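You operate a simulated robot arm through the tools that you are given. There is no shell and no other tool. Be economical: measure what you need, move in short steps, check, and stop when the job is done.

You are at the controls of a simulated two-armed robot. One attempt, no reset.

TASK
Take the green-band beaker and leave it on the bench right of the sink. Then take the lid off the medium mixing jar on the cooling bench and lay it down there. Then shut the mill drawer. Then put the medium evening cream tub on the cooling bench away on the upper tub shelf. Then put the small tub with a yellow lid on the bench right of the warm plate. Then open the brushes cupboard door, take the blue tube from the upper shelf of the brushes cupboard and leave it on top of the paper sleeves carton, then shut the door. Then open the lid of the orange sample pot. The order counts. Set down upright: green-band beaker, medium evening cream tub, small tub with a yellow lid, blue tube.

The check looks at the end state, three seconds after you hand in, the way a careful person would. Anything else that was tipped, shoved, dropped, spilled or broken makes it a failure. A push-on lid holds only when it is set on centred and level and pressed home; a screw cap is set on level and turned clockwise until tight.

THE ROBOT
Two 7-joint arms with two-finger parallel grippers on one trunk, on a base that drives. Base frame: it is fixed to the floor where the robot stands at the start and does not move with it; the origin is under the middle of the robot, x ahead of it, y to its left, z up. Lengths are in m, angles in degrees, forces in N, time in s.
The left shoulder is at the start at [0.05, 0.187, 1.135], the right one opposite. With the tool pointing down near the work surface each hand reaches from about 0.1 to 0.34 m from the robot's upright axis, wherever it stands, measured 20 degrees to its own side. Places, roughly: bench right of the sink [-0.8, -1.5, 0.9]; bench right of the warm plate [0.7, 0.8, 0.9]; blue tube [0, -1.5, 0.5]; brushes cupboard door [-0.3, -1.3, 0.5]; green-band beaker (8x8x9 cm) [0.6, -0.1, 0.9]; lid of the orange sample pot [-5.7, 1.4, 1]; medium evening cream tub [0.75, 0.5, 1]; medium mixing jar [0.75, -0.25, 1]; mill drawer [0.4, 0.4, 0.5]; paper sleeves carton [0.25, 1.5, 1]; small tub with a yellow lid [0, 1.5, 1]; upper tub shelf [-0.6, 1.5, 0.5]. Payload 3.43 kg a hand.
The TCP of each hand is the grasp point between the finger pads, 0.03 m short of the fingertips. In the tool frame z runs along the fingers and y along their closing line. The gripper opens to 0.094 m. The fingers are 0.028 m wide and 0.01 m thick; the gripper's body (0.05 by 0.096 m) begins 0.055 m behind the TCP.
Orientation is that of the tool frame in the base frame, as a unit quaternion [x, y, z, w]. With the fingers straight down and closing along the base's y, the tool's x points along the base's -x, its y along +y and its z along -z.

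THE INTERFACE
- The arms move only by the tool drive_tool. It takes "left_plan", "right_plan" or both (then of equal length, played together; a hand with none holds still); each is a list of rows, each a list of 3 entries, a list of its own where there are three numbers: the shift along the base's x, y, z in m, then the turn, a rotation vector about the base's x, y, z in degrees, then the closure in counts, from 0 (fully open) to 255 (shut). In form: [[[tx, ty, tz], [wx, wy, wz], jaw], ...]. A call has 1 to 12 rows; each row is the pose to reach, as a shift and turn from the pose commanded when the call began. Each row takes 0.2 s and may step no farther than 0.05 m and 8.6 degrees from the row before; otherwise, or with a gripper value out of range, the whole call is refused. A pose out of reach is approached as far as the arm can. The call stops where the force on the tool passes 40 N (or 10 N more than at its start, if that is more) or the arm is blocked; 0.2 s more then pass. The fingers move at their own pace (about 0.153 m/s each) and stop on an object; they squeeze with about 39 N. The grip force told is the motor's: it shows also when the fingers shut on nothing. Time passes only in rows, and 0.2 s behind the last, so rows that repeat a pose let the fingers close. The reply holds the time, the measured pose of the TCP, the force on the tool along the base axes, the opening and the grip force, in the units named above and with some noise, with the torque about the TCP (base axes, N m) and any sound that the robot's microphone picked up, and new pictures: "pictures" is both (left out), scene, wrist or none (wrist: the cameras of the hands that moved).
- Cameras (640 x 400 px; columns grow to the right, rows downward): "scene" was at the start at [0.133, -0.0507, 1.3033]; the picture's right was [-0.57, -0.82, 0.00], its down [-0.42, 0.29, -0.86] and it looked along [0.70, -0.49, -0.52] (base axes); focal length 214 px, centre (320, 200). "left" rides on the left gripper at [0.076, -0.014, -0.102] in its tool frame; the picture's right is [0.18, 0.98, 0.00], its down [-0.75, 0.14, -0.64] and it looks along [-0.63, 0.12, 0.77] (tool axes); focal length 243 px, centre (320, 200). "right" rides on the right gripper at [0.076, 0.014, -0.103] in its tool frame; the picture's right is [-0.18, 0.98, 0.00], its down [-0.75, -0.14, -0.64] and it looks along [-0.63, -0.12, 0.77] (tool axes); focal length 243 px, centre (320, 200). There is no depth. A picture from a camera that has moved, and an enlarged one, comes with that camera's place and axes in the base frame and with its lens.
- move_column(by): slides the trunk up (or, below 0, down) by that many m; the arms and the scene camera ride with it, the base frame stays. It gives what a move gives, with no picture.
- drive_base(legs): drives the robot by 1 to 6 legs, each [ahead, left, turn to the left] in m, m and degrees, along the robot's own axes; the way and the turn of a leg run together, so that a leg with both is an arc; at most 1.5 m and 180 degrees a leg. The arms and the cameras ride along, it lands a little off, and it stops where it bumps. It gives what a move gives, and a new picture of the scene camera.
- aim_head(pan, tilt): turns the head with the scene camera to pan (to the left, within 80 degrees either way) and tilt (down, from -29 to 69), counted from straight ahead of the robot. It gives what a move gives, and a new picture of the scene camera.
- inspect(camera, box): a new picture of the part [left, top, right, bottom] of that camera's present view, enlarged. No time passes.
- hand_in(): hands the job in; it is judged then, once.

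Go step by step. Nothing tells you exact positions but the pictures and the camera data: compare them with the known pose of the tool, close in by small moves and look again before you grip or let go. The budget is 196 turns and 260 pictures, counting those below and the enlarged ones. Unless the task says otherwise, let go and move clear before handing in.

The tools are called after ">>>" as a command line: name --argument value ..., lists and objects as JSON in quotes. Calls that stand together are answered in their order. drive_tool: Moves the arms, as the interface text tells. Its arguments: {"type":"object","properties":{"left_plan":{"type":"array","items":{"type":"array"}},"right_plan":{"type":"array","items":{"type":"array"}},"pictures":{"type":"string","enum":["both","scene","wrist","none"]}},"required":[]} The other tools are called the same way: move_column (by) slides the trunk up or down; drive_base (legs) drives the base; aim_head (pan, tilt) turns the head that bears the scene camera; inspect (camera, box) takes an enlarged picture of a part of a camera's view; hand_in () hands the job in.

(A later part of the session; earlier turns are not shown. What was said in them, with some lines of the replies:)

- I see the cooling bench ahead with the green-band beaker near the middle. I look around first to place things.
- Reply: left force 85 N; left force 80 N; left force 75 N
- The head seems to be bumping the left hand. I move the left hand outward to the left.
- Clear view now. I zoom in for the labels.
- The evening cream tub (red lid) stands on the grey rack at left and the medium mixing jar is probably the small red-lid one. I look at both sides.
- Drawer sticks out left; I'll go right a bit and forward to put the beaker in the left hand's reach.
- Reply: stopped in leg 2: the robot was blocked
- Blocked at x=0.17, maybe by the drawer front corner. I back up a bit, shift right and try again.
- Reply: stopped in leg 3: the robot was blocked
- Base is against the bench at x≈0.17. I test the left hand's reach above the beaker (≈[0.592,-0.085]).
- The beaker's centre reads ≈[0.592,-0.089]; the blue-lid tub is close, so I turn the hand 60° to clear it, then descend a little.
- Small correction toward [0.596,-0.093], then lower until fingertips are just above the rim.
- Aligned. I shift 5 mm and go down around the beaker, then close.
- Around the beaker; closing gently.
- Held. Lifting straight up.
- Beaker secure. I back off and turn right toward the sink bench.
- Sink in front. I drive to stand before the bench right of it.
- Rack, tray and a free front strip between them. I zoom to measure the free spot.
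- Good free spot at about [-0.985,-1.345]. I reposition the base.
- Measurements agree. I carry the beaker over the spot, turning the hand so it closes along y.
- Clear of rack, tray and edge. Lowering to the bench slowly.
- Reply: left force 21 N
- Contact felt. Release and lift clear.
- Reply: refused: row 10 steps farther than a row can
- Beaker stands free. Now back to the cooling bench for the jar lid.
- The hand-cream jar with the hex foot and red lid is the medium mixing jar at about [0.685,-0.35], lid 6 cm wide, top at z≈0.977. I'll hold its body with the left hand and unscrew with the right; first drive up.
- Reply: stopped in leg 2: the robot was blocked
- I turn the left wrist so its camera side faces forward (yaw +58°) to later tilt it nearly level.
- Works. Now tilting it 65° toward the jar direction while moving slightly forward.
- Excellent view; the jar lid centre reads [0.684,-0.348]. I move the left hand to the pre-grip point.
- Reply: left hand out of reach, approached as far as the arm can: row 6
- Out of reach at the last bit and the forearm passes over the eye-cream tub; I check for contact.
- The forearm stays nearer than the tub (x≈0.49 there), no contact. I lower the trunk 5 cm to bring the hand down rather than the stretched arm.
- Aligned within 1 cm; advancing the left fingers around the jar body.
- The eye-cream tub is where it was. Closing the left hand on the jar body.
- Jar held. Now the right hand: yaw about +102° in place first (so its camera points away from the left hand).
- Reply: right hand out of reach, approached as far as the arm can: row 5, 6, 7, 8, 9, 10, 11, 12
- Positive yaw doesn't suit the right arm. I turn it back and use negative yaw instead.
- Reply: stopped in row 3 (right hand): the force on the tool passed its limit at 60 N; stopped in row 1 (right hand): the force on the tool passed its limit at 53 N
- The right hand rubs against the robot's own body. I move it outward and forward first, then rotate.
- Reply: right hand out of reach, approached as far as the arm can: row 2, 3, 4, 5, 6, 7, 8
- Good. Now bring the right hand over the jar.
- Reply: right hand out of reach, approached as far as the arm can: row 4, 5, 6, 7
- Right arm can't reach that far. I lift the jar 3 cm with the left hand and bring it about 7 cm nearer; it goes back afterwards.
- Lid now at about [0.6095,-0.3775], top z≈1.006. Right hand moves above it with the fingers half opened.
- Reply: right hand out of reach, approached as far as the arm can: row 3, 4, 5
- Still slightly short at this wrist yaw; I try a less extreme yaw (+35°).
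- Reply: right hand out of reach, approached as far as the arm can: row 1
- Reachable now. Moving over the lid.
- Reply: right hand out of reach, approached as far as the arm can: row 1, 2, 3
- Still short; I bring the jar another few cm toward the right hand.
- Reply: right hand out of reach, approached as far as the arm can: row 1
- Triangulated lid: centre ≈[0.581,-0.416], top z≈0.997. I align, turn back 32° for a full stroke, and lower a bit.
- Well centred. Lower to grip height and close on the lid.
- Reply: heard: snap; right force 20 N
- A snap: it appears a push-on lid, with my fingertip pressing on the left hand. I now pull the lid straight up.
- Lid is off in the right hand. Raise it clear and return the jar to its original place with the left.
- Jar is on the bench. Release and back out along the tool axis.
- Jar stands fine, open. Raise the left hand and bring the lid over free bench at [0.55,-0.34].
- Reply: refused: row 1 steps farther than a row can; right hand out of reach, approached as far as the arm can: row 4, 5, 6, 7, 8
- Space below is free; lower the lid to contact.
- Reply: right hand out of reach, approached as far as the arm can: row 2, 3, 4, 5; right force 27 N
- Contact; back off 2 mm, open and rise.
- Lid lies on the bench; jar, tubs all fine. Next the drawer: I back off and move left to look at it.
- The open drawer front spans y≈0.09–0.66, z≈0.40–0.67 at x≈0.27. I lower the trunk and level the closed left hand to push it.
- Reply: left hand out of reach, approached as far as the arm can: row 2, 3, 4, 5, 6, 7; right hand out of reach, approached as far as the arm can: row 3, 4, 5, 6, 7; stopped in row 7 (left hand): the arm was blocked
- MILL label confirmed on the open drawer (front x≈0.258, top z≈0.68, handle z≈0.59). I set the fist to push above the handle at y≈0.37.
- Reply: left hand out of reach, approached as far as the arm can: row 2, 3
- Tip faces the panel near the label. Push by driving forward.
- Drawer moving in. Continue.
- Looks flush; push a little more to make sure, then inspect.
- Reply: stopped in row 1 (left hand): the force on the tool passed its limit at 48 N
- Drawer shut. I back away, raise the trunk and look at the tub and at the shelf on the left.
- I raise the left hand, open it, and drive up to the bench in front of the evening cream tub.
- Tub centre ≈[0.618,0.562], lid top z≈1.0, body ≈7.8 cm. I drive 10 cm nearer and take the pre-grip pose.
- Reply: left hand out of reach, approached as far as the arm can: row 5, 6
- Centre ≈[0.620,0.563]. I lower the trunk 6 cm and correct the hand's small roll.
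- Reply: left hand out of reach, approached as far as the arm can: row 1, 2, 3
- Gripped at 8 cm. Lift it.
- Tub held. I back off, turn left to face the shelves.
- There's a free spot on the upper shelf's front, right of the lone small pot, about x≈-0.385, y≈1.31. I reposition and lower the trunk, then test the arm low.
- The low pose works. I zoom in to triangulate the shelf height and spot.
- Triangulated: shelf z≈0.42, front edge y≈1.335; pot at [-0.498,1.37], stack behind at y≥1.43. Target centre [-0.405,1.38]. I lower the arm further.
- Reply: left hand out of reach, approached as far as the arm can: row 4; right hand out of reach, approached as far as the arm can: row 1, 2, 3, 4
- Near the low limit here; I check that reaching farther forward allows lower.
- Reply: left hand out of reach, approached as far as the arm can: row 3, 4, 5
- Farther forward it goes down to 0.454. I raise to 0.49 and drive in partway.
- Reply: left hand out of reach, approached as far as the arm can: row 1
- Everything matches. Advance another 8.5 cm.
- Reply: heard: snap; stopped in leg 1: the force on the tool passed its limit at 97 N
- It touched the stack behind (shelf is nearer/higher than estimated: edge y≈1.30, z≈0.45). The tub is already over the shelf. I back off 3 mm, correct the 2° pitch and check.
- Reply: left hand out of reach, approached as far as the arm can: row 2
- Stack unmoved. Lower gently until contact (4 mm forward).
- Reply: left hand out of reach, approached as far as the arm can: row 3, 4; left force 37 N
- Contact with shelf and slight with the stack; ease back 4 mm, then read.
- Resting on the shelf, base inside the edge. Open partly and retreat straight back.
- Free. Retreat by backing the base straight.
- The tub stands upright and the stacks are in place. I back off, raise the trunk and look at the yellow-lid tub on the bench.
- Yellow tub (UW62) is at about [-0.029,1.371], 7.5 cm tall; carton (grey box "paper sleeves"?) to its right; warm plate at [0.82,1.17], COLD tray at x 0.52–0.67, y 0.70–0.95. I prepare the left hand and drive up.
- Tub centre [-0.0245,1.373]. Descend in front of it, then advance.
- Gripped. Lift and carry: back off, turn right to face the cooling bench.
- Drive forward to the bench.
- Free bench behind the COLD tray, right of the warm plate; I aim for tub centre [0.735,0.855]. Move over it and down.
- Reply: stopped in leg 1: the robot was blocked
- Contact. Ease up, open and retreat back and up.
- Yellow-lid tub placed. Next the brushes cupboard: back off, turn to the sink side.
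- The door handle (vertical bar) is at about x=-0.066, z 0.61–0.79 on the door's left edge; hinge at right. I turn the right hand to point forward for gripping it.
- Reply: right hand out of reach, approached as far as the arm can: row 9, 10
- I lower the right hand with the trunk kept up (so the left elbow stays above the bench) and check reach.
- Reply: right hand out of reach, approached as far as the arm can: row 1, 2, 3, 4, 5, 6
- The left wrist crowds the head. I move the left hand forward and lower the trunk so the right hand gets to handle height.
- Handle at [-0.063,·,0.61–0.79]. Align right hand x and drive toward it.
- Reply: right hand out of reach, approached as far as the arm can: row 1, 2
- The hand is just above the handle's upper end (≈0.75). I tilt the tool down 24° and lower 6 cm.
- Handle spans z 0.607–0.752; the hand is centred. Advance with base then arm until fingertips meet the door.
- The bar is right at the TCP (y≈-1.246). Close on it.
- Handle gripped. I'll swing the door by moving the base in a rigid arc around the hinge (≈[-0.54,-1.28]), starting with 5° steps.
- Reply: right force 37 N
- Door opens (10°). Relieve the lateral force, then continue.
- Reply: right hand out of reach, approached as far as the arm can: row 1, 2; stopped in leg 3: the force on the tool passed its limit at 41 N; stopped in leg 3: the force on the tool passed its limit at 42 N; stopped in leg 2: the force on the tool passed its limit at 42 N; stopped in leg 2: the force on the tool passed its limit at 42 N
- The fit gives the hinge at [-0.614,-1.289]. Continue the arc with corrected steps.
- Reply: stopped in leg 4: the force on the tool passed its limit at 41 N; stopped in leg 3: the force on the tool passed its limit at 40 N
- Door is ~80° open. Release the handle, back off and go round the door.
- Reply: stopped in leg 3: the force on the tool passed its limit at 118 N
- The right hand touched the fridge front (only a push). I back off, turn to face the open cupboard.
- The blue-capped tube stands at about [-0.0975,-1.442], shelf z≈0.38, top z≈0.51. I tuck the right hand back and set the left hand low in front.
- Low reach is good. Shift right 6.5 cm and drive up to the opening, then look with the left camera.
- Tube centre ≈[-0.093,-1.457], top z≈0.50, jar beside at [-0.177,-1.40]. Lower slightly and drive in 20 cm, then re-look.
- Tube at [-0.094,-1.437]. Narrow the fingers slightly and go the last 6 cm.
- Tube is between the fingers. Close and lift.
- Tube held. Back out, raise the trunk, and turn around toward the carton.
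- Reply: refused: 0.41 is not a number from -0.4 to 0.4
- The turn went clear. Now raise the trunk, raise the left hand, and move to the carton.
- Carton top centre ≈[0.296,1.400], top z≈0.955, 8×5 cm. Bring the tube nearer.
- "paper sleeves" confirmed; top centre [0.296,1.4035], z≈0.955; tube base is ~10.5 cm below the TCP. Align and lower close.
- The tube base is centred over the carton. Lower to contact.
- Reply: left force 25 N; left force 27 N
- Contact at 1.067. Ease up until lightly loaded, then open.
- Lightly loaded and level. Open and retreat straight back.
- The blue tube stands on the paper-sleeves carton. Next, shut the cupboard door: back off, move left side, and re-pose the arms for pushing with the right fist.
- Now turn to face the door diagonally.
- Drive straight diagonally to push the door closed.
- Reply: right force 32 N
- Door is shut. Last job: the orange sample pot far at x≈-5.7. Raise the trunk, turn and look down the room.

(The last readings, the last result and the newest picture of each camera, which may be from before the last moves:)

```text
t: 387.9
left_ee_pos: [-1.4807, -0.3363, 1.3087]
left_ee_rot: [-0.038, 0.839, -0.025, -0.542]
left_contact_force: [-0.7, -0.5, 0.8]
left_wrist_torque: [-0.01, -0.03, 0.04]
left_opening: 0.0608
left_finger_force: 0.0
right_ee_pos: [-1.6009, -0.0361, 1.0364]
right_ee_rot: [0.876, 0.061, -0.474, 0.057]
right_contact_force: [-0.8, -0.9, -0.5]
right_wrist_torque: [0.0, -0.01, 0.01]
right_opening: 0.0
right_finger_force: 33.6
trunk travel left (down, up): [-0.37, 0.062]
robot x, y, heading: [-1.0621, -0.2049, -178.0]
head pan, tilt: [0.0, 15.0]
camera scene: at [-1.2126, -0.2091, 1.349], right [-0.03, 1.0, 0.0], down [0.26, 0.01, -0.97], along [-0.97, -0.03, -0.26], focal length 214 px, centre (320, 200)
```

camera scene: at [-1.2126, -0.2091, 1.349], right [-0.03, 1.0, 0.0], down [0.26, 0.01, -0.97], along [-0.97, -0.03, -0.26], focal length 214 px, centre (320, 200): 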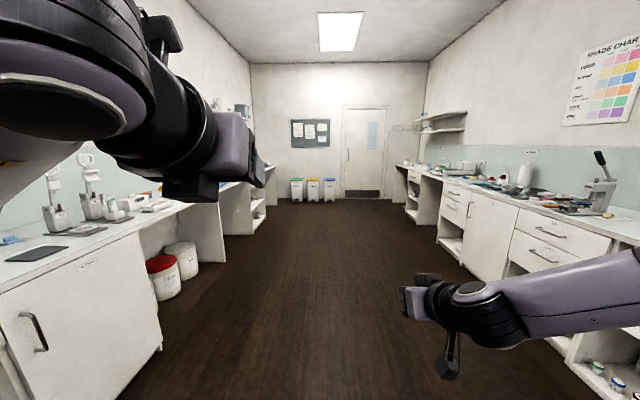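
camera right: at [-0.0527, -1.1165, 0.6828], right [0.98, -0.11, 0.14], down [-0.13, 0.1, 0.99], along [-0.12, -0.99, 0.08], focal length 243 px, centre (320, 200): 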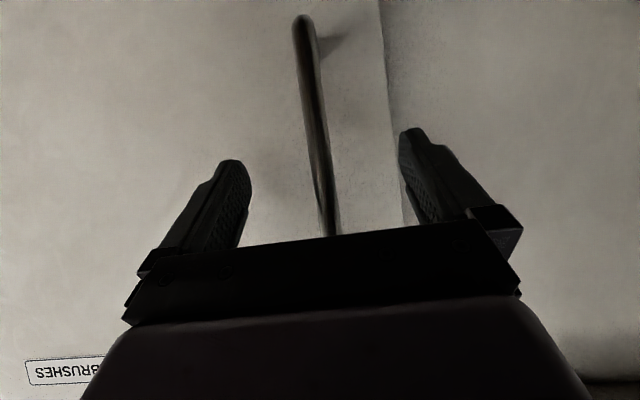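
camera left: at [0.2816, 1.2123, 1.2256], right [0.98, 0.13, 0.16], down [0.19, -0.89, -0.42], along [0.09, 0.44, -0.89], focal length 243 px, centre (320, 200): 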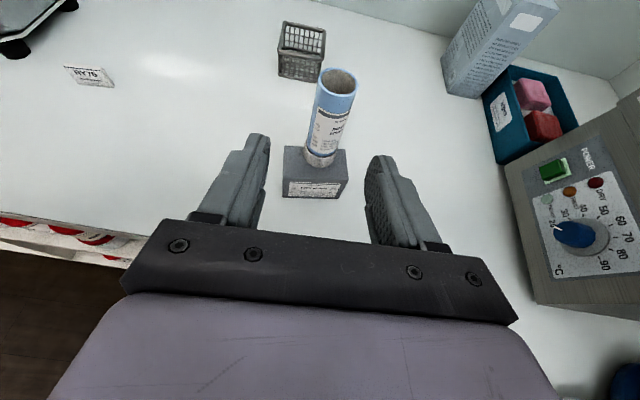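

Clear corridor. Drive down the room.

>>> drive_base --legs '[[0, 0, -2], [1.5, 0, 0], [1.5, 0, 0], [0.9, 0, 0]]'

>>> aim_head --pan -60 --tilt 25

```text
t: 407.1
left_ee_pos: [-5.3755, -0.3388, 1.3093]
left_ee_rot: [-0.025, 0.839, -0.016, -0.544]
left_contact_force: [-0.7, -0.9, -0.3]
left_wrist_torque: [0.01, -0.01, 0.0]
left_opening: 0.0603
left_finger_force: 0.1
right_ee_pos: [-5.4884, -0.0369, 1.0381]
right_ee_rot: [0.877, 0.051, -0.475, 0.052]
right_contact_force: [0.4, 1.1, -0.4]
right_wrist_torque: [0.0, 0.01, -0.01]
right_opening: 0.0003
right_finger_force: 33.0
trunk travel left (down, up): [-0.37, 0.062]
robot x, y, heading: [-4.9504, -0.2143, -179.8]
head pan, tilt: [0.0, 15.0]
camera scene: at [-5.1037, -0.2183, 1.3491], right [-0.01, 1.0, 0.0], down [0.26, 0.0, -0.97], along [-0.97, -0.01, -0.26], focal length 214 px, centre (320, 200)
```

scene: 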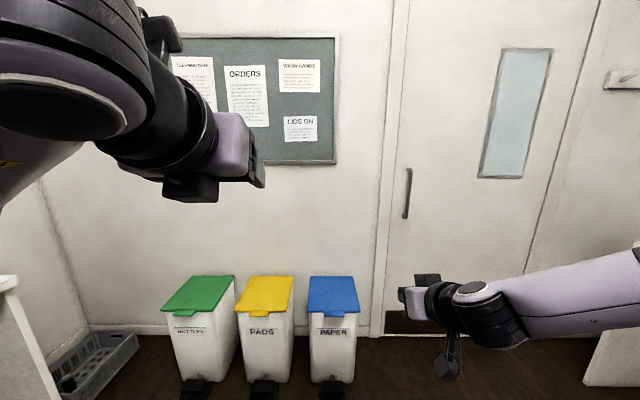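

```text
t: 408.4
left_ee_pos: [-5.3759, -0.3378, 1.3088]
left_ee_rot: [-0.025, 0.839, -0.016, -0.543]
left_contact_force: [-0.2, -0.1, -0.4]
left_wrist_torque: [0.01, 0.01, -0.01]
left_opening: 0.0608
left_finger_force: 0.0
right_ee_pos: [-5.4877, -0.0366, 1.0365]
right_ee_rot: [0.877, 0.05, -0.475, 0.052]
right_contact_force: [-0.6, -0.7, 0.0]
right_wrist_torque: [0.03, 0.02, -0.04]
right_opening: 0.0
right_finger_force: 33.3
trunk travel left (down, up): [-0.37, 0.062]
robot x, y, heading: [-4.9497, -0.2149, -179.3]
head pan, tilt: [-60.0, 25.0]
camera scene: at [-5.0568, -0.1382, 1.3329], right [0.86, 0.51, 0.0], down [0.21, -0.36, -0.91], along [-0.46, 0.78, -0.42], focal length 214 px, centre (320, 200)
```

scene: 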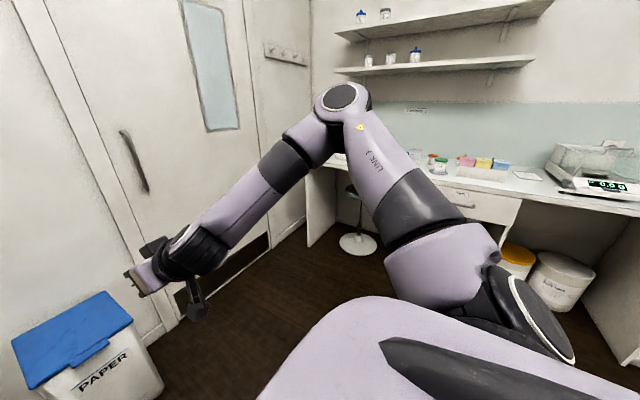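

>>> drive_base --legs '[[0, 0, -90.7]]'

>>> aim_head --pan 15 --tilt 25

```text
t: 412.6
left_ee_pos: [-5.0634, 0.2086, 1.3096]
left_ee_rot: [0.582, 0.605, 0.376, -0.391]
left_contact_force: [-0.6, -0.9, -0.3]
left_wrist_torque: [0.03, -0.01, -0.02]
left_opening: 0.0608
left_finger_force: 0.2
right_ee_pos: [-4.7604, 0.314, 1.0364]
right_ee_rot: [0.649, -0.592, -0.369, -0.304]
right_contact_force: [-1.0, 0.1, 0.2]
right_wrist_torque: [0.03, -0.01, -0.02]
right_opening: 0.0
right_finger_force: 32.5
trunk travel left (down, up): [-0.37, 0.062]
robot x, y, heading: [-4.9529, -0.217, 89.1]
head pan, tilt: [-60.0, 25.0]
camera scene: at [-4.8703, -0.1138, 1.3329], right [0.49, -0.87, 0.0], down [-0.37, -0.21, -0.91], along [0.79, 0.44, -0.42], focal length 214 px, centre (320, 200)
```

scene: 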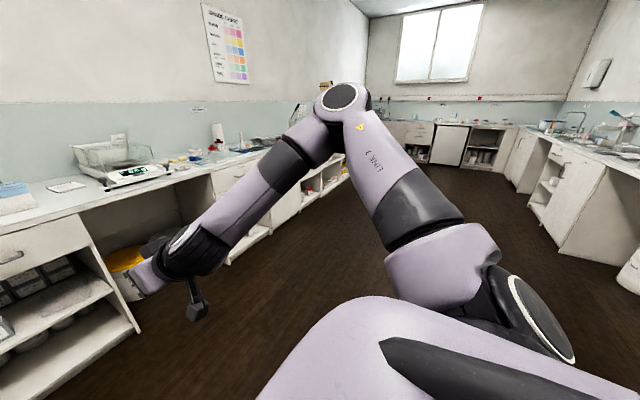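

```text
t: 414.1
left_ee_pos: [-5.0638, 0.2076, 1.3078]
left_ee_rot: [0.583, 0.605, 0.376, -0.391]
left_contact_force: [-0.4, 0.2, 0.6]
left_wrist_torque: [-0.01, 0.04, 0.02]
left_opening: 0.0608
left_finger_force: 0.0
right_ee_pos: [-4.7584, 0.313, 1.0373]
right_ee_rot: [0.649, -0.592, -0.369, -0.303]
right_contact_force: [0.5, 0.1, -0.3]
right_wrist_torque: [0.02, 0.03, 0.03]
right_opening: 0.0001
right_finger_force: 32.7
trunk travel left (down, up): [-0.37, 0.062]
robot x, y, heading: [-4.9537, -0.2164, 89.5]
head pan, tilt: [15.0, 25.0]
camera scene: at [-4.9733, -0.0694, 1.3329], right [0.97, 0.24, 0.0], down [0.1, -0.41, -0.91], along [-0.22, 0.88, -0.42], focal length 214 px, centre (320, 200)
```

scene: 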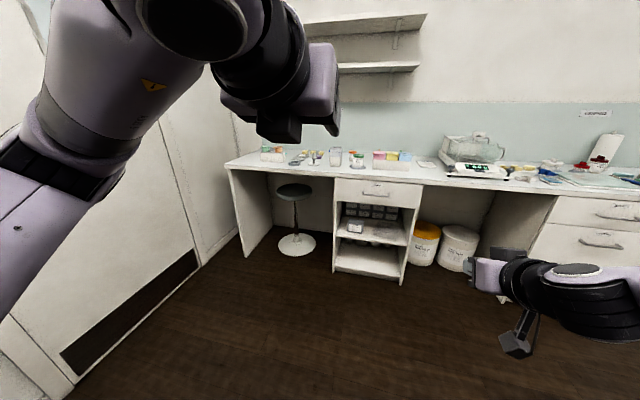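

>>> inspect --camera "scene" --box '[225, 130, 425, 220]'

```text
3.20 times, centred on (325, 175) of scene
camera zoom: at [-4.9733, -0.0694, 1.3329], right [0.97, 0.24, 0.0], down [0.1, -0.41, -0.91], along [-0.22, 0.88, -0.42], focal length 686 px, centre (304, 280)
```

zoom: 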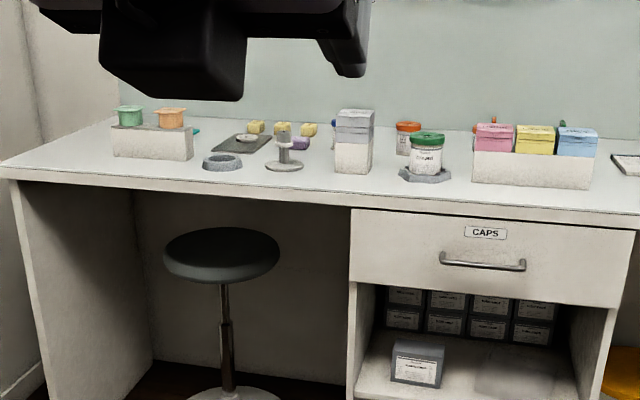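

The orange pot is one of two small flip-lid pots in a white block near [-5.72,1.5]. Drive closer.

>>> drive_base --legs '[[0, 0.55, 0], [0.85, 0, 0.5]]'

>>> aim_head --pan 20 --tilt 25

>>> inspect --camera "left" --box '[0, 0, 640, 400]'

```text
t: 423.5
left_ee_pos: [-5.597, 1.0546, 1.3089]
left_ee_rot: [0.583, 0.604, 0.377, -0.391]
left_contact_force: [-0.9, 0.1, -0.1]
left_wrist_torque: [-0.01, 0.01, -0.02]
left_opening: 0.0607
left_finger_force: 0.1
right_ee_pos: [-5.2926, 1.1588, 1.0359]
right_ee_rot: [0.649, -0.591, -0.37, -0.303]
right_contact_force: [0.5, -1.2, 0.7]
right_wrist_torque: [-0.02, 0.0, 0.0]
right_opening: 0.0
right_finger_force: 33.3
trunk travel left (down, up): [-0.37, 0.062]
robot x, y, heading: [-5.4878, 0.6298, 89.1]
head pan, tilt: [15.0, 25.0]
camera scene: at [-5.5075, 0.777, 1.3328], right [0.97, 0.24, 0.0], down [0.1, -0.41, -0.91], along [-0.22, 0.88, -0.42], focal length 214 px, centre (320, 200)
```

scene: 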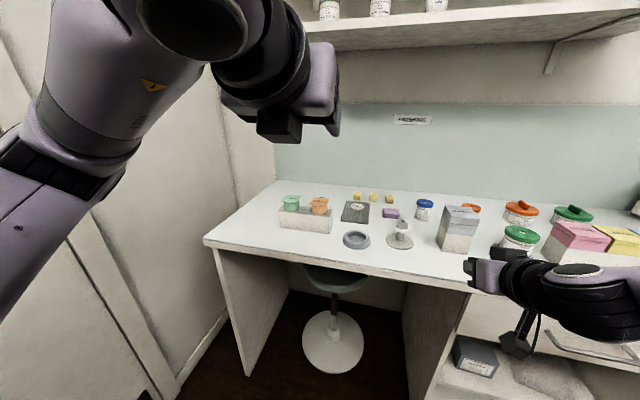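

```text
t: 424.1
left_ee_pos: [-5.5963, 1.055, 1.3086]
left_ee_rot: [0.582, 0.605, 0.376, -0.391]
left_contact_force: [-0.2, -0.2, -0.1]
left_wrist_torque: [-0.01, -0.01, 0.01]
left_opening: 0.061
left_finger_force: 0.0
right_ee_pos: [-5.2926, 1.1596, 1.037]
right_ee_rot: [0.648, -0.592, -0.369, -0.304]
right_contact_force: [-0.4, -0.3, 0.2]
right_wrist_torque: [0.01, -0.02, -0.01]
right_opening: 0.0
right_finger_force: 33.1
trunk travel left (down, up): [-0.37, 0.062]
robot x, y, heading: [-5.4857, 0.6325, 88.9]
head pan, tilt: [20.0, 25.0]
camera scene: at [-5.5151, 0.7744, 1.3329], right [0.95, 0.33, 0.0], down [0.14, -0.4, -0.91], along [-0.3, 0.86, -0.42], focal length 214 px, centre (320, 200)
```

scene: 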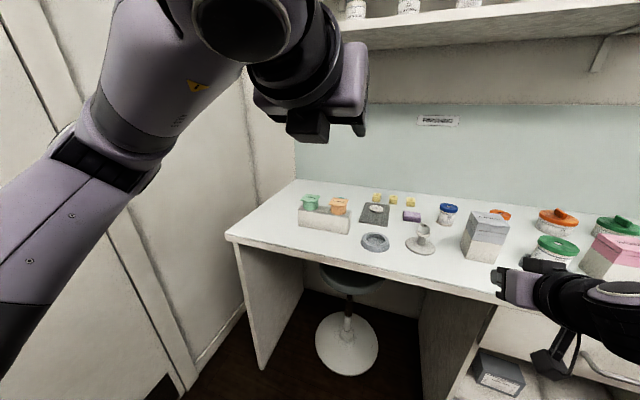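

```text
1.00 times, centred on (320, 200) of left (not enlarged: the box is as wide or as high as the picture)
camera zoom: at [-5.6084, 0.9904, 1.4206], right [0.98, 0.11, 0.17], down [0.17, -0.89, -0.42], along [0.1, 0.44, -0.89], focal length 243 px, centre (320, 200)
```

zoom: 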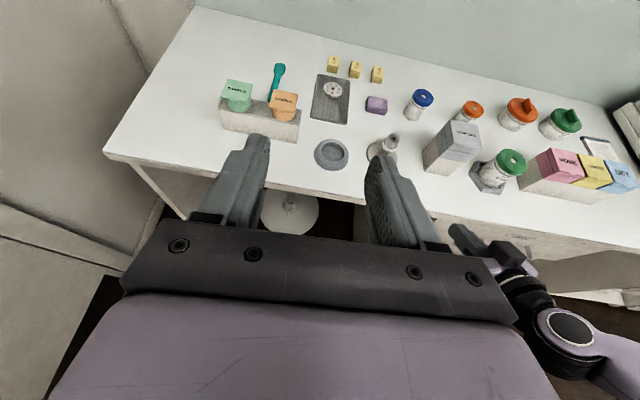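

>>> inspect --camera "scene" --box '[285, 180, 375, 245]'

>>> inspect --camera "left" --box '[205, 55, 325, 150]'

```text
6.15 times, centred on (330, 212) of scene
camera zoom: at [-5.5151, 0.7744, 1.3329], right [0.95, 0.33, 0.0], down [0.14, -0.4, -0.91], along [-0.3, 0.86, -0.42], focal length 1320 px, centre (258, 123)
```

zoom: 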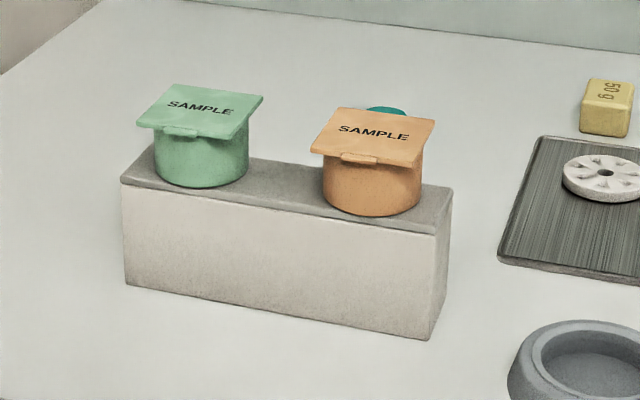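

```text
4.21 times, centred on (265, 102) of left
camera zoom: at [-5.6084, 0.9904, 1.4206], right [0.98, 0.11, 0.17], down [0.17, -0.89, -0.42], along [0.1, 0.44, -0.89], focal length 1022 px, centre (552, 610)
```

zoom: 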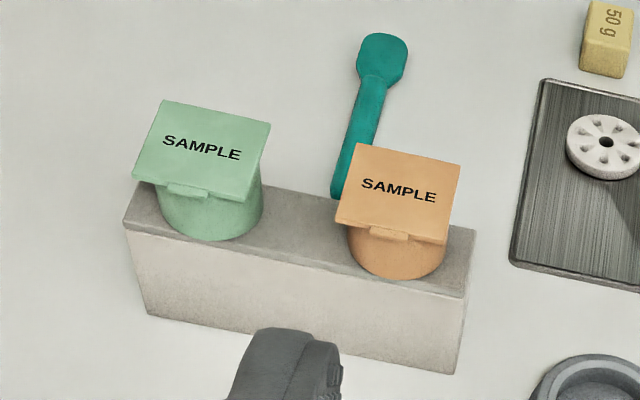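

It's a hinged flip lid with a front tab (tab ≈[-5.679,1.40], z≈1.01; hinge at the rear). I'll lift it from below with the closed left fingertips. First pull the right hand back, lower the trunk and level the left hand.

>>> drive_tool --right_plan '[[[0, -0.04, 0], [0, 0, 0], 255], [[0, -0.08, 0.01], [0, 0, 0], 255], [[0.02, -0.12, 0.02], [0, 0, 0], 255], [[0.04, -0.14, 0.03], [0, 0, 0], 255]]' --left_plan '[[[-0.02, 0, 0], [0, 0, 0], 255], [[-0.04, 0, 0], [0, 0, 0], 255], [[-0.06, 0, 0], [0, 0, 0], 255], [[-0.08, 0, 0], [0, 0, 0], 255]]' --pictures "none"

>>> move_column --by -0.24

>>> drive_tool --left_plan '[[[0, 0, 0], [8, 0, 0], 255], [[0, 0, -0.01], [16, 0, 0], 255], [[0, 0, -0.02], [24, 0, 0], 255], [[0, 0, -0.03], [32, 0, 0], 255]]' --pictures "wrist"

```text
t: 425.1
left_ee_pos: [-5.6751, 1.0537, 1.3083]
left_ee_rot: [0.582, 0.605, 0.377, -0.392]
left_contact_force: [-0.7, 0.0, 0.1]
left_wrist_torque: [0.01, 0.01, 0.01]
left_opening: 0.0002
left_finger_force: 32.8
right_ee_pos: [-5.2515, 1.0498, 1.0727]
right_ee_rot: [0.649, -0.592, -0.369, -0.304]
right_contact_force: [-0.4, -0.3, 0.6]
right_wrist_torque: [0.0, 0.0, 0.01]
right_opening: 0.0
right_finger_force: 33.5
right hand out of reach, approached as far as the arm can: row 3, 4
trunk travel left (down, up): [-0.37, 0.062]
robot x, y, heading: [-5.4867, 0.6308, 88.9]
head pan, tilt: [20.0, 25.0]
```

```text
t: 427.6
left_ee_pos: [-5.6759, 1.0552, 1.0687]
left_ee_rot: [0.582, 0.605, 0.377, -0.392]
left_contact_force: [-0.5, 0.4, 0.3]
left_wrist_torque: [-0.03, -0.04, 0.0]
left_opening: 0.0
left_finger_force: 32.5
right_ee_pos: [-5.2522, 1.0512, 0.8327]
right_ee_rot: [0.649, -0.592, -0.369, -0.304]
right_contact_force: [0.0, 0.2, 0.8]
right_wrist_torque: [-0.03, 0.0, 0.0]
right_opening: 0.0003
right_finger_force: 33.4
trunk travel left (down, up): [-0.13, 0.302]
robot x, y, heading: [-5.4881, 0.6273, 89.2]
head pan, tilt: [20.0, 25.0]
```

```text
t: 428.6
left_ee_pos: [-5.6758, 1.0545, 1.0393]
left_ee_rot: [-0.451, -0.477, -0.529, 0.537]
left_contact_force: [-0.4, 0.8, 0.2]
left_wrist_torque: [0.03, 0.04, -0.01]
left_opening: 0.0003
left_finger_force: 32.5
right_ee_pos: [-5.2519, 1.0518, 0.8324]
right_ee_rot: [0.649, -0.593, -0.368, -0.304]
right_contact_force: [0.1, 0.2, 0.1]
right_wrist_torque: [-0.02, -0.05, -0.01]
right_opening: 0.0001
right_finger_force: 32.8
trunk travel left (down, up): [-0.13, 0.302]
robot x, y, heading: [-5.4863, 0.6272, 89.3]
head pan, tilt: [20.0, 25.0]
camera left: at [-5.6875, 0.9411, 1.101], right [0.98, 0.01, 0.2], down [0.18, -0.53, -0.83], along [0.1, 0.85, -0.52], focal length 243 px, centre (320, 200)
```

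left: 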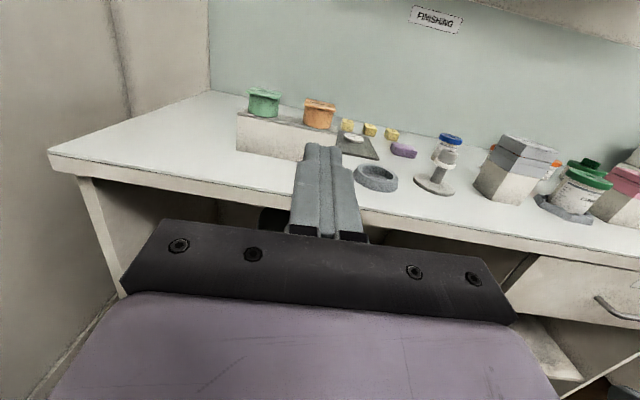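

Hand now points slightly upward. Level it, lower to just under lid height, and drive in closer.

>>> drive_tool --left_plan '[[[0, 0, -0.02], [-3, 0, 0], 255], [[0, 0, -0.04], [-6, 0, 0], 255], [[0, 0, -0.06], [-7, 0, 0], 255]]' --pictures "none"

>>> drive_base --legs '[[0.22, 0, 0]]'

>>> inspect --camera "left" --box '[160, 20, 480, 220]'

>>> inspect --camera "scene" --box '[200, 100, 400, 240]'

```text
t: 429.4
left_ee_pos: [-5.6692, 1.0688, 0.9825]
left_ee_rot: [0.484, 0.51, 0.498, -0.509]
left_contact_force: [0.3, 0.0, 0.1]
left_wrist_torque: [0.03, 0.0, 0.01]
left_opening: 0.0
left_finger_force: 33.8
left hand out of reach, approached as far as the arm can: row 1, 2, 3
right_ee_pos: [-5.2527, 1.0514, 0.8335]
right_ee_rot: [0.649, -0.592, -0.369, -0.304]
right_contact_force: [-0.7, -0.4, 0.2]
right_wrist_torque: [-0.01, 0.03, -0.01]
right_opening: 0.0
right_finger_force: 33.0
trunk travel left (down, up): [-0.13, 0.302]
robot x, y, heading: [-5.4863, 0.628, 89.3]
head pan, tilt: [20.0, 25.0]
```

```text
t: 431.1
left_ee_pos: [-5.6669, 1.2864, 0.9827]
left_ee_rot: [0.484, 0.509, 0.499, -0.508]
left_contact_force: [0.4, 0.8, 0.0]
left_wrist_torque: [-0.01, 0.01, 0.02]
left_opening: 0.0
left_finger_force: 33.1
right_ee_pos: [-5.2489, 1.2689, 0.8323]
right_ee_rot: [0.649, -0.592, -0.369, -0.304]
right_contact_force: [-0.1, 0.6, 0.5]
right_wrist_torque: [-0.02, 0.0, 0.01]
right_opening: 0.0
right_finger_force: 33.3
trunk travel left (down, up): [-0.13, 0.302]
robot x, y, heading: [-5.4843, 0.8468, 88.9]
head pan, tilt: [20.0, 25.0]
camera scene: at [-5.5119, 0.9915, 1.0929], right [0.94, 0.33, 0.0], down [0.14, -0.4, -0.91], along [-0.3, 0.86, -0.42], focal length 214 px, centre (320, 200)
```

scene: 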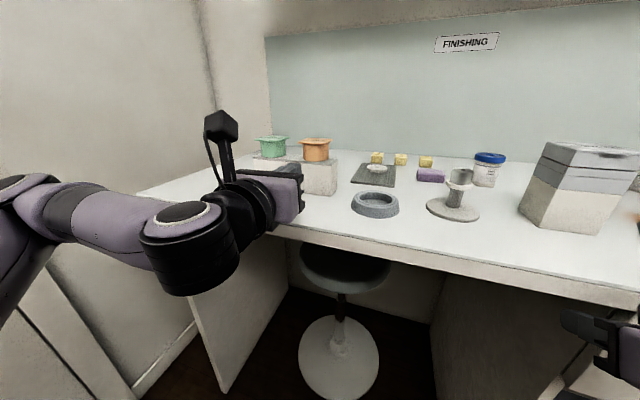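

```text
2.00 times, centred on (320, 120) of left
camera zoom: at [-5.6782, 1.181, 1.0579], right [0.98, 0.03, 0.2], down [0.18, -0.63, -0.76], along [0.1, 0.78, -0.62], focal length 485 px, centre (320, 360)
```

zoom: 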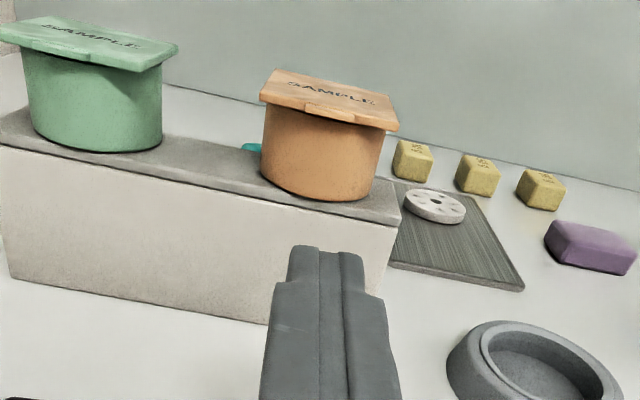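

```text
2.86 times, centred on (300, 170) of scene
camera zoom: at [-5.5119, 0.9915, 1.0929], right [0.94, 0.33, 0.0], down [0.14, -0.4, -0.91], along [-0.3, 0.86, -0.42], focal length 613 px, centre (377, 286)
```

zoom: 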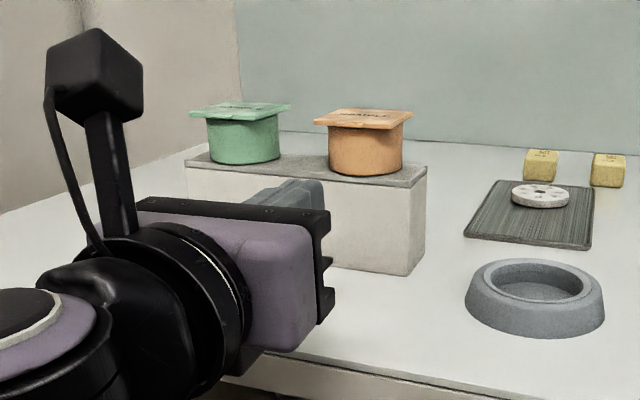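

Triangulated: tab at [-5.672, 1.41–1.417], underside z≈1.006. Fingertips' top is at 0.997. Advance 9.5 cm under it.

>>> drive_tool --left_plan '[[[0, 0.03, 0], [0, 0, 0], 255], [[0, 0.06, 0], [0, 0, 0], 255], [[0, 0.08, 0], [0, 0, 0], 255], [[0, 0.095, 0], [0, 0, 0], 255]]' --pictures "none"

>>> inspect --camera "left" --box '[160, 20, 480, 220]'

>>> inspect --camera "scene" --box '[240, 110, 380, 210]'

```text
t: 432.1
left_ee_pos: [-5.6668, 1.3669, 0.9837]
left_ee_rot: [0.484, 0.509, 0.499, -0.508]
left_contact_force: [-3.5, -20.4, 2.0]
left_wrist_torque: [0.0, 0.0, 0.02]
left_opening: 0.0001
left_finger_force: 32.8
right_ee_pos: [-5.2513, 1.2671, 0.8337]
right_ee_rot: [0.649, -0.591, -0.37, -0.305]
right_contact_force: [0.2, -0.1, 1.2]
right_wrist_torque: [-0.04, 0.02, 0.03]
right_opening: 0.0
right_finger_force: 33.3
trunk travel left (down, up): [-0.13, 0.302]
robot x, y, heading: [-5.4795, 0.8466, 89.4]
head pan, tilt: [20.0, 25.0]
stopped in row 4 (left hand): the force on the tool passed its limit at 50 N (the readings are from after the stop); the commanded pose is now the measured one
```

```text
2.00 times, centred on (320, 120) of left
camera zoom: at [-5.6792, 1.2626, 1.0589], right [0.98, 0.03, 0.2], down [0.17, -0.63, -0.76], along [0.1, 0.78, -0.62], focal length 485 px, centre (320, 360)
```

zoom: 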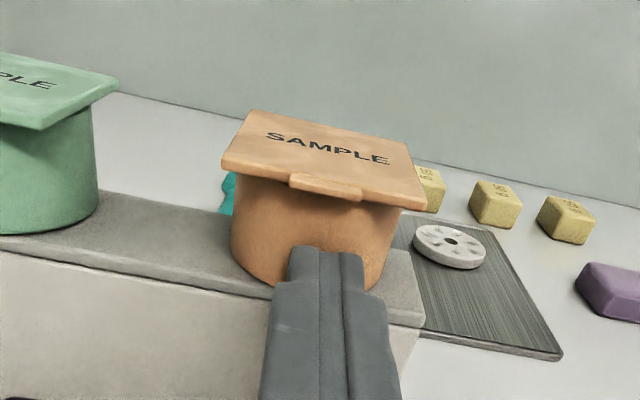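

```text
4.00 times, centred on (310, 160) of scene
camera zoom: at [-5.5128, 0.9887, 1.0933], right [0.94, 0.33, 0.0], down [0.14, -0.4, -0.91], along [-0.3, 0.86, -0.42], focal length 858 px, centre (360, 360)
```

zoom: 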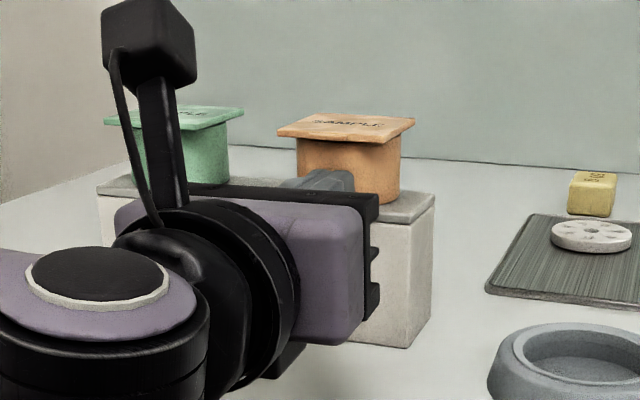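

The fingertip bottom met the block's top edge. Back off slightly, raise 4 mm and go in above the block top.

>>> drive_tool --left_plan '[[[0, -0.006, 0.0], [0, 0, 0], 255], [[0, -0.006, 0.005], [0, 0, 0], 255], [[0, 0.004, 0.005], [0, 0, 0], 255], [[0, 0.012, 0.005], [0, 0, 0], 255], [[0, 0.018, 0.005], [0, 0, 0], 255]]' --pictures "none"

>>> inspect --camera "left" --box '[160, 20, 480, 220]'

```text
t: 432.9
left_ee_pos: [-5.6664, 1.367, 0.9868]
left_ee_rot: [0.488, 0.509, 0.498, -0.505]
left_contact_force: [-5.7, -21.3, 0.7]
left_wrist_torque: [-0.06, 0.0, 0.03]
left_opening: 0.0001
left_finger_force: 33.3
right_ee_pos: [-5.2511, 1.2673, 0.834]
right_ee_rot: [0.649, -0.591, -0.369, -0.304]
right_contact_force: [0.6, 0.2, 0.1]
right_wrist_torque: [0.01, -0.03, 0.03]
right_opening: 0.0001
right_finger_force: 32.8
trunk travel left (down, up): [-0.13, 0.302]
robot x, y, heading: [-5.4876, 0.8466, 89.3]
head pan, tilt: [20.0, 25.0]
stopped in row 4 (left hand): the force on the tool passed its limit at 50 N (the readings are from after the stop); the commanded pose is now the measured one
```

```text
2.00 times, centred on (320, 120) of left
camera zoom: at [-5.6789, 1.2633, 1.0621], right [0.98, 0.03, 0.2], down [0.17, -0.63, -0.75], along [0.11, 0.77, -0.63], focal length 485 px, centre (320, 360)
```

zoom: 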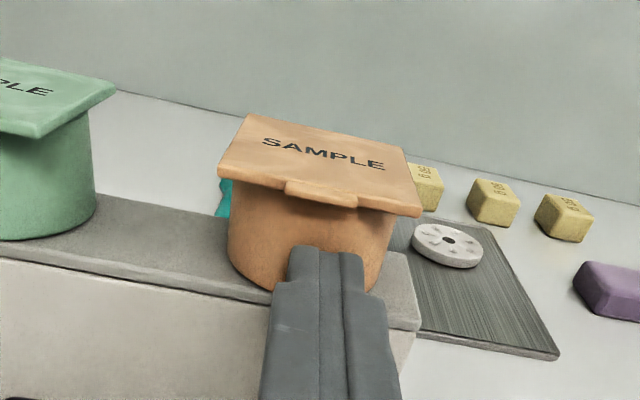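

The fingertips rest against the pot's front (it doesn't move). Back 2 mm and raise under the lid.

>>> drive_tool --left_plan '[[[0, -0.003, 0.0], [0, 0, 0], 255], [[0, -0.003, 0.006], [0, 0, 0], 255], [[0, -0.003, 0.012], [0, 0, 0], 255], [[0, -0.002, 0.018], [0, 0, 0], 255], [[0, 0.0, 0.024], [0, 0, 0], 255], [[0, 0.002, 0.03], [0, 0, 0], 255]]' --pictures "wrist"

```text
t: 434.0
left_ee_pos: [-5.6662, 1.3664, 0.9961]
left_ee_rot: [0.496, 0.514, 0.491, -0.499]
left_contact_force: [-3.9, -7.7, -2.4]
left_wrist_torque: [-0.02, 0.0, 0.04]
left_opening: 0.0
left_finger_force: 33.0
right_ee_pos: [-5.2514, 1.2686, 0.8334]
right_ee_rot: [0.65, -0.591, -0.37, -0.304]
right_contact_force: [0.0, -0.3, -0.2]
right_wrist_torque: [0.03, 0.0, -0.01]
right_opening: 0.0
right_finger_force: 33.4
trunk travel left (down, up): [-0.13, 0.302]
robot x, y, heading: [-5.4832, 0.8459, 89.3]
head pan, tilt: [20.0, 25.0]
stopped in row 5 (left hand): the force on the tool passed its limit at 46 N (the readings are from after the stop); the commanded pose is now the measured one
camera left: at [-5.6779, 1.265, 1.0743], right [0.98, 0.03, 0.19], down [0.17, -0.65, -0.74], along [0.1, 0.76, -0.64], focal length 243 px, centre (320, 200)
```

left: 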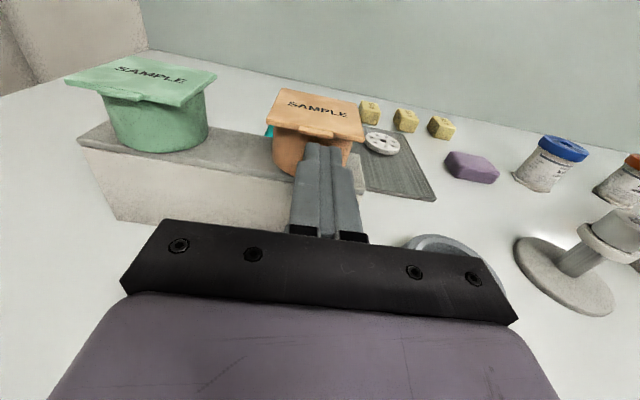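

Remove the horizontal push and lift purely upward under the tab.

>>> drive_tool --left_plan '[[[0, -0.006, -0.003], [0, 0, 0], 255], [[0, -0.006, 0.004], [0, 0, 0], 255], [[0, -0.006, 0.01], [0, 0, 0], 255], [[0, -0.006, 0.016], [0, 0, 0], 255], [[0, -0.005, 0.022], [0, 0, 0], 255], [[0, -0.003, 0.03], [0, 0, 0], 255]]' --pictures "wrist"

```text
t: 435.4
left_ee_pos: [-5.6657, 1.3658, 1.0282]
left_ee_rot: [0.496, 0.512, 0.492, -0.5]
left_contact_force: [-1.1, -2.1, 0.9]
left_wrist_torque: [0.05, -0.02, 0.03]
left_opening: 0.0
left_finger_force: 33.0
right_ee_pos: [-5.251, 1.2676, 0.8332]
right_ee_rot: [0.65, -0.591, -0.369, -0.303]
right_contact_force: [-0.1, -0.6, 0.2]
right_wrist_torque: [0.02, 0.0, -0.02]
right_opening: 0.0
right_finger_force: 33.4
trunk travel left (down, up): [-0.13, 0.302]
robot x, y, heading: [-5.4819, 0.8481, 89.2]
head pan, tilt: [20.0, 25.0]
camera left: at [-5.6775, 1.2629, 1.1053], right [0.98, 0.03, 0.19], down [0.16, -0.65, -0.74], along [0.1, 0.76, -0.64], focal length 243 px, centre (320, 200)
```

left: 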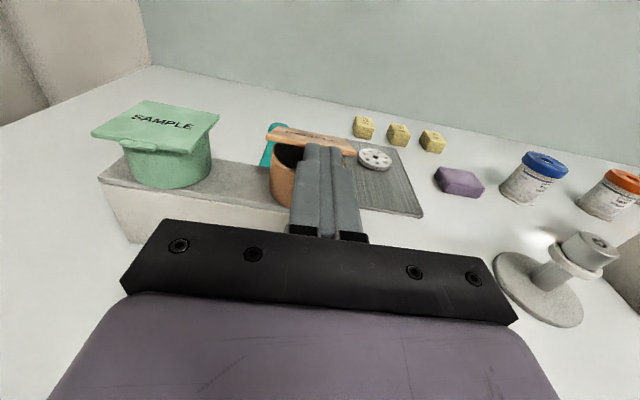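

The lid is lifting. Continue up and back along its arc.

>>> drive_tool --left_plan '[[[0, 0.006, 0.015], [0, 0, 0], 255], [[0, 0.015, 0.028], [0, 0, 0], 255], [[0, 0.03, 0.036], [0, 0, 0], 255], [[0, 0.045, 0.04], [0, 0, 0], 255], [[0, 0.06, 0.042], [0, 0, 0], 255], [[0, 0.075, 0.042], [0, 0, 0], 255]]' --pictures "both"

```text
t: 436.8
left_ee_pos: [-5.6649, 1.4405, 1.0691]
left_ee_rot: [0.496, 0.512, 0.492, -0.499]
left_contact_force: [-0.9, 0.2, -0.3]
left_wrist_torque: [0.02, 0.0, -0.01]
left_opening: 0.0001
left_finger_force: 32.9
right_ee_pos: [-5.2515, 1.2678, 0.8331]
right_ee_rot: [0.65, -0.59, -0.371, -0.303]
right_contact_force: [-1.1, -0.6, 0.2]
right_wrist_torque: [0.04, 0.0, 0.02]
right_opening: 0.0002
right_finger_force: 33.5
trunk travel left (down, up): [-0.13, 0.302]
robot x, y, heading: [-5.4834, 0.847, 89.4]
head pan, tilt: [20.0, 25.0]
camera scene: at [-5.5124, 0.9904, 1.0929], right [0.94, 0.33, 0.0], down [0.14, -0.4, -0.91], along [-0.3, 0.86, -0.42], focal length 214 px, centre (320, 200)
camera left: at [-5.6759, 1.3375, 1.1465], right [0.98, 0.03, 0.19], down [0.16, -0.65, -0.74], along [0.1, 0.76, -0.64], focal length 243 px, centre (320, 200)
```

scene: 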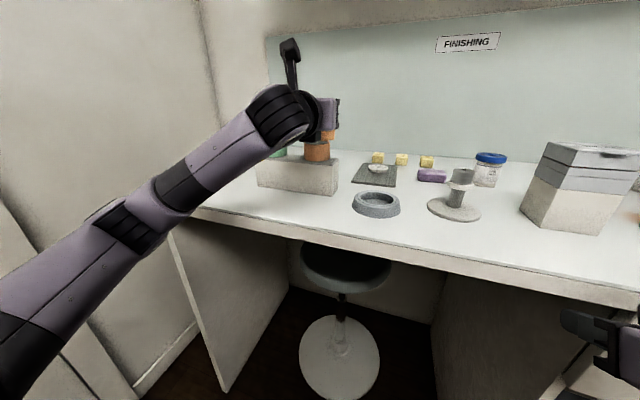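
left: 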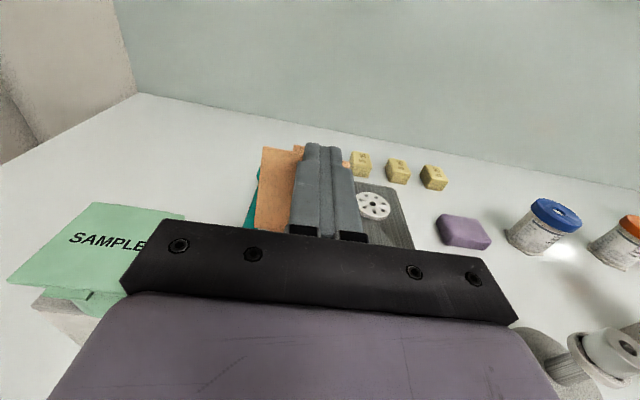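

Lid is past vertical. Push slightly more back, then retreat and check.

>>> drive_tool --left_plan '[[[0, 0.015, 0], [0, 0, 0], 255], [[0, 0.03, -0.003], [0, 0, 0], 255], [[0, 0.03, 0.01], [0, 0, 0], 255], [[0, 0.0, 0.03], [0, 0, 0], 255], [[0, -0.03, 0.05], [0, 0, 0], 255], [[0, -0.07, 0.06], [0, 0, 0], 255], [[0, -0.11, 0.07], [0, 0, 0], 255], [[0, -0.15, 0.08], [0, 0, 0], 255]]' --pictures "both"

```text
t: 438.6
left_ee_pos: [-5.6644, 1.2879, 1.1494]
left_ee_rot: [0.495, 0.513, 0.491, -0.501]
left_contact_force: [1.3, -0.8, 0.0]
left_wrist_torque: [-0.02, 0.04, 0.02]
left_opening: 0.0002
left_finger_force: 33.0
right_ee_pos: [-5.2498, 1.2677, 0.8336]
right_ee_rot: [0.65, -0.591, -0.37, -0.303]
right_contact_force: [-0.6, -0.1, -0.9]
right_wrist_torque: [0.04, -0.01, -0.02]
right_opening: 0.0001
right_finger_force: 32.7
trunk travel left (down, up): [-0.13, 0.302]
robot x, y, heading: [-5.4821, 0.8454, 89.1]
head pan, tilt: [20.0, 25.0]
camera scene: at [-5.5124, 0.9904, 1.0929], right [0.94, 0.33, 0.0], down [0.14, -0.4, -0.91], along [-0.3, 0.86, -0.42], focal length 214 px, centre (320, 200)
camera left: at [-5.6766, 1.1849, 1.2269], right [0.98, 0.03, 0.19], down [0.16, -0.65, -0.74], along [0.1, 0.76, -0.64], focal length 243 px, centre (320, 200)
```

scene: 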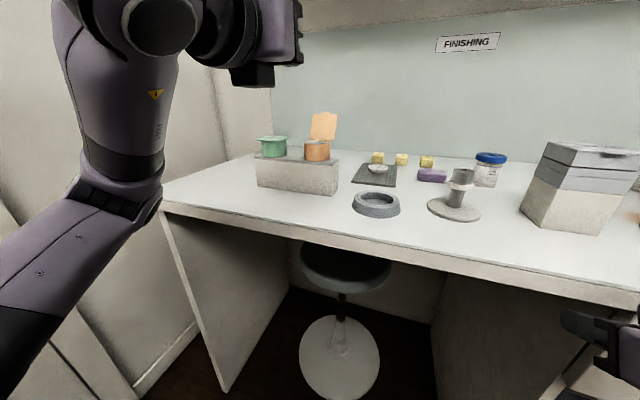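
left: 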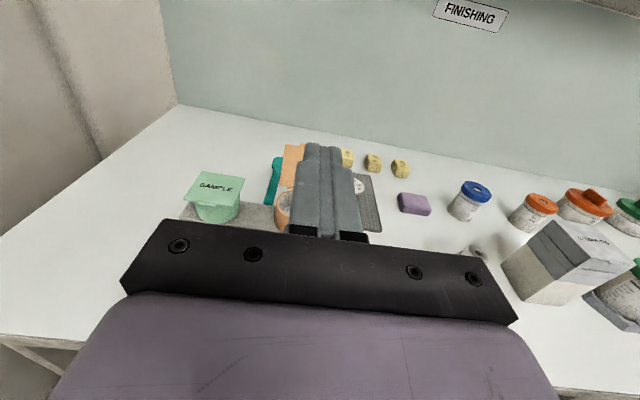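

The lid stays open, the pot is in place. Back the robot clear and take a last look.

>>> drive_base --legs '[[-0.35, 0, 0]]'

>>> inspect --camera "scene" --box '[240, 120, 440, 240]'

```text
t: 440.9
left_ee_pos: [-5.6676, 0.9355, 1.1489]
left_ee_rot: [0.497, 0.512, 0.492, -0.499]
left_contact_force: [-0.1, 0.3, 0.5]
left_wrist_torque: [-0.02, 0.0, 0.02]
left_opening: 0.0
left_finger_force: 33.2
right_ee_pos: [-5.2538, 0.9142, 0.8329]
right_ee_rot: [0.649, -0.592, -0.369, -0.304]
right_contact_force: [-0.6, 0.2, -0.1]
right_wrist_torque: [0.02, -0.03, 0.0]
right_opening: 0.0
right_finger_force: 32.7
trunk travel left (down, up): [-0.13, 0.302]
robot x, y, heading: [-5.4895, 0.4923, 89.2]
head pan, tilt: [20.0, 25.0]
camera scene: at [-5.5168, 0.6376, 1.0929], right [0.94, 0.33, 0.0], down [0.14, -0.4, -0.91], along [-0.3, 0.86, -0.42], focal length 214 px, centre (320, 200)
```

scene: 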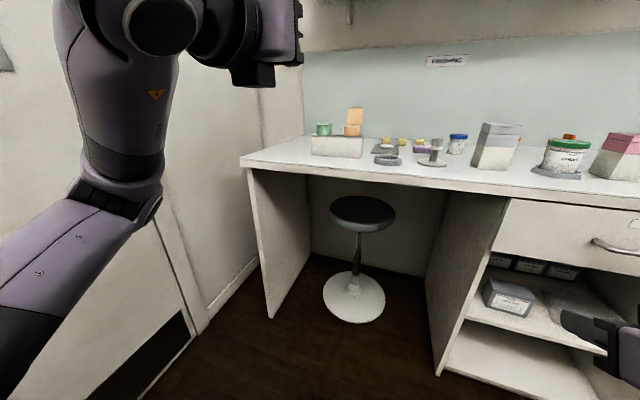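

```text
3.20 times, centred on (340, 180) of scene
camera zoom: at [-5.5168, 0.6376, 1.0929], right [0.94, 0.33, 0.0], down [0.14, -0.4, -0.91], along [-0.3, 0.86, -0.42], focal length 686 px, centre (256, 264)
```

zoom: 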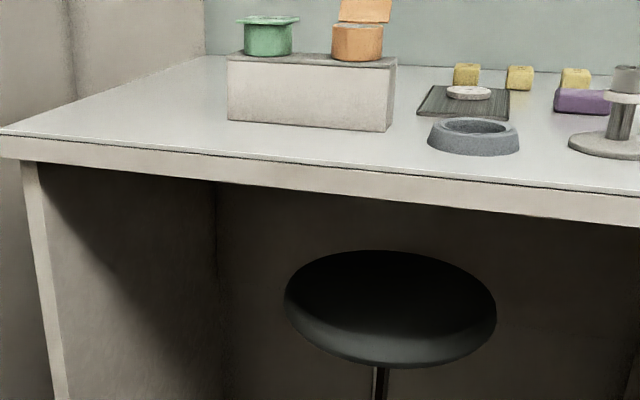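

The lid stands open and both hands are clear, so I hand in.

>>> hand_in

```text
The job is handed in.
```

All seven steps were done in the order you gave, and I handed the job in; no verdict came back. Three contacts could count against it:
- **Evening cream tub:** it bumped the jar stack on the shelf at 97 N with a snap sound. The stack looked unmoved.
- **Fridge:** the right hand hit its front at 118 N. I saw no damage.
- **Mixing jar:** I moved it about 10 cm to take its lid off, then set it back in place.
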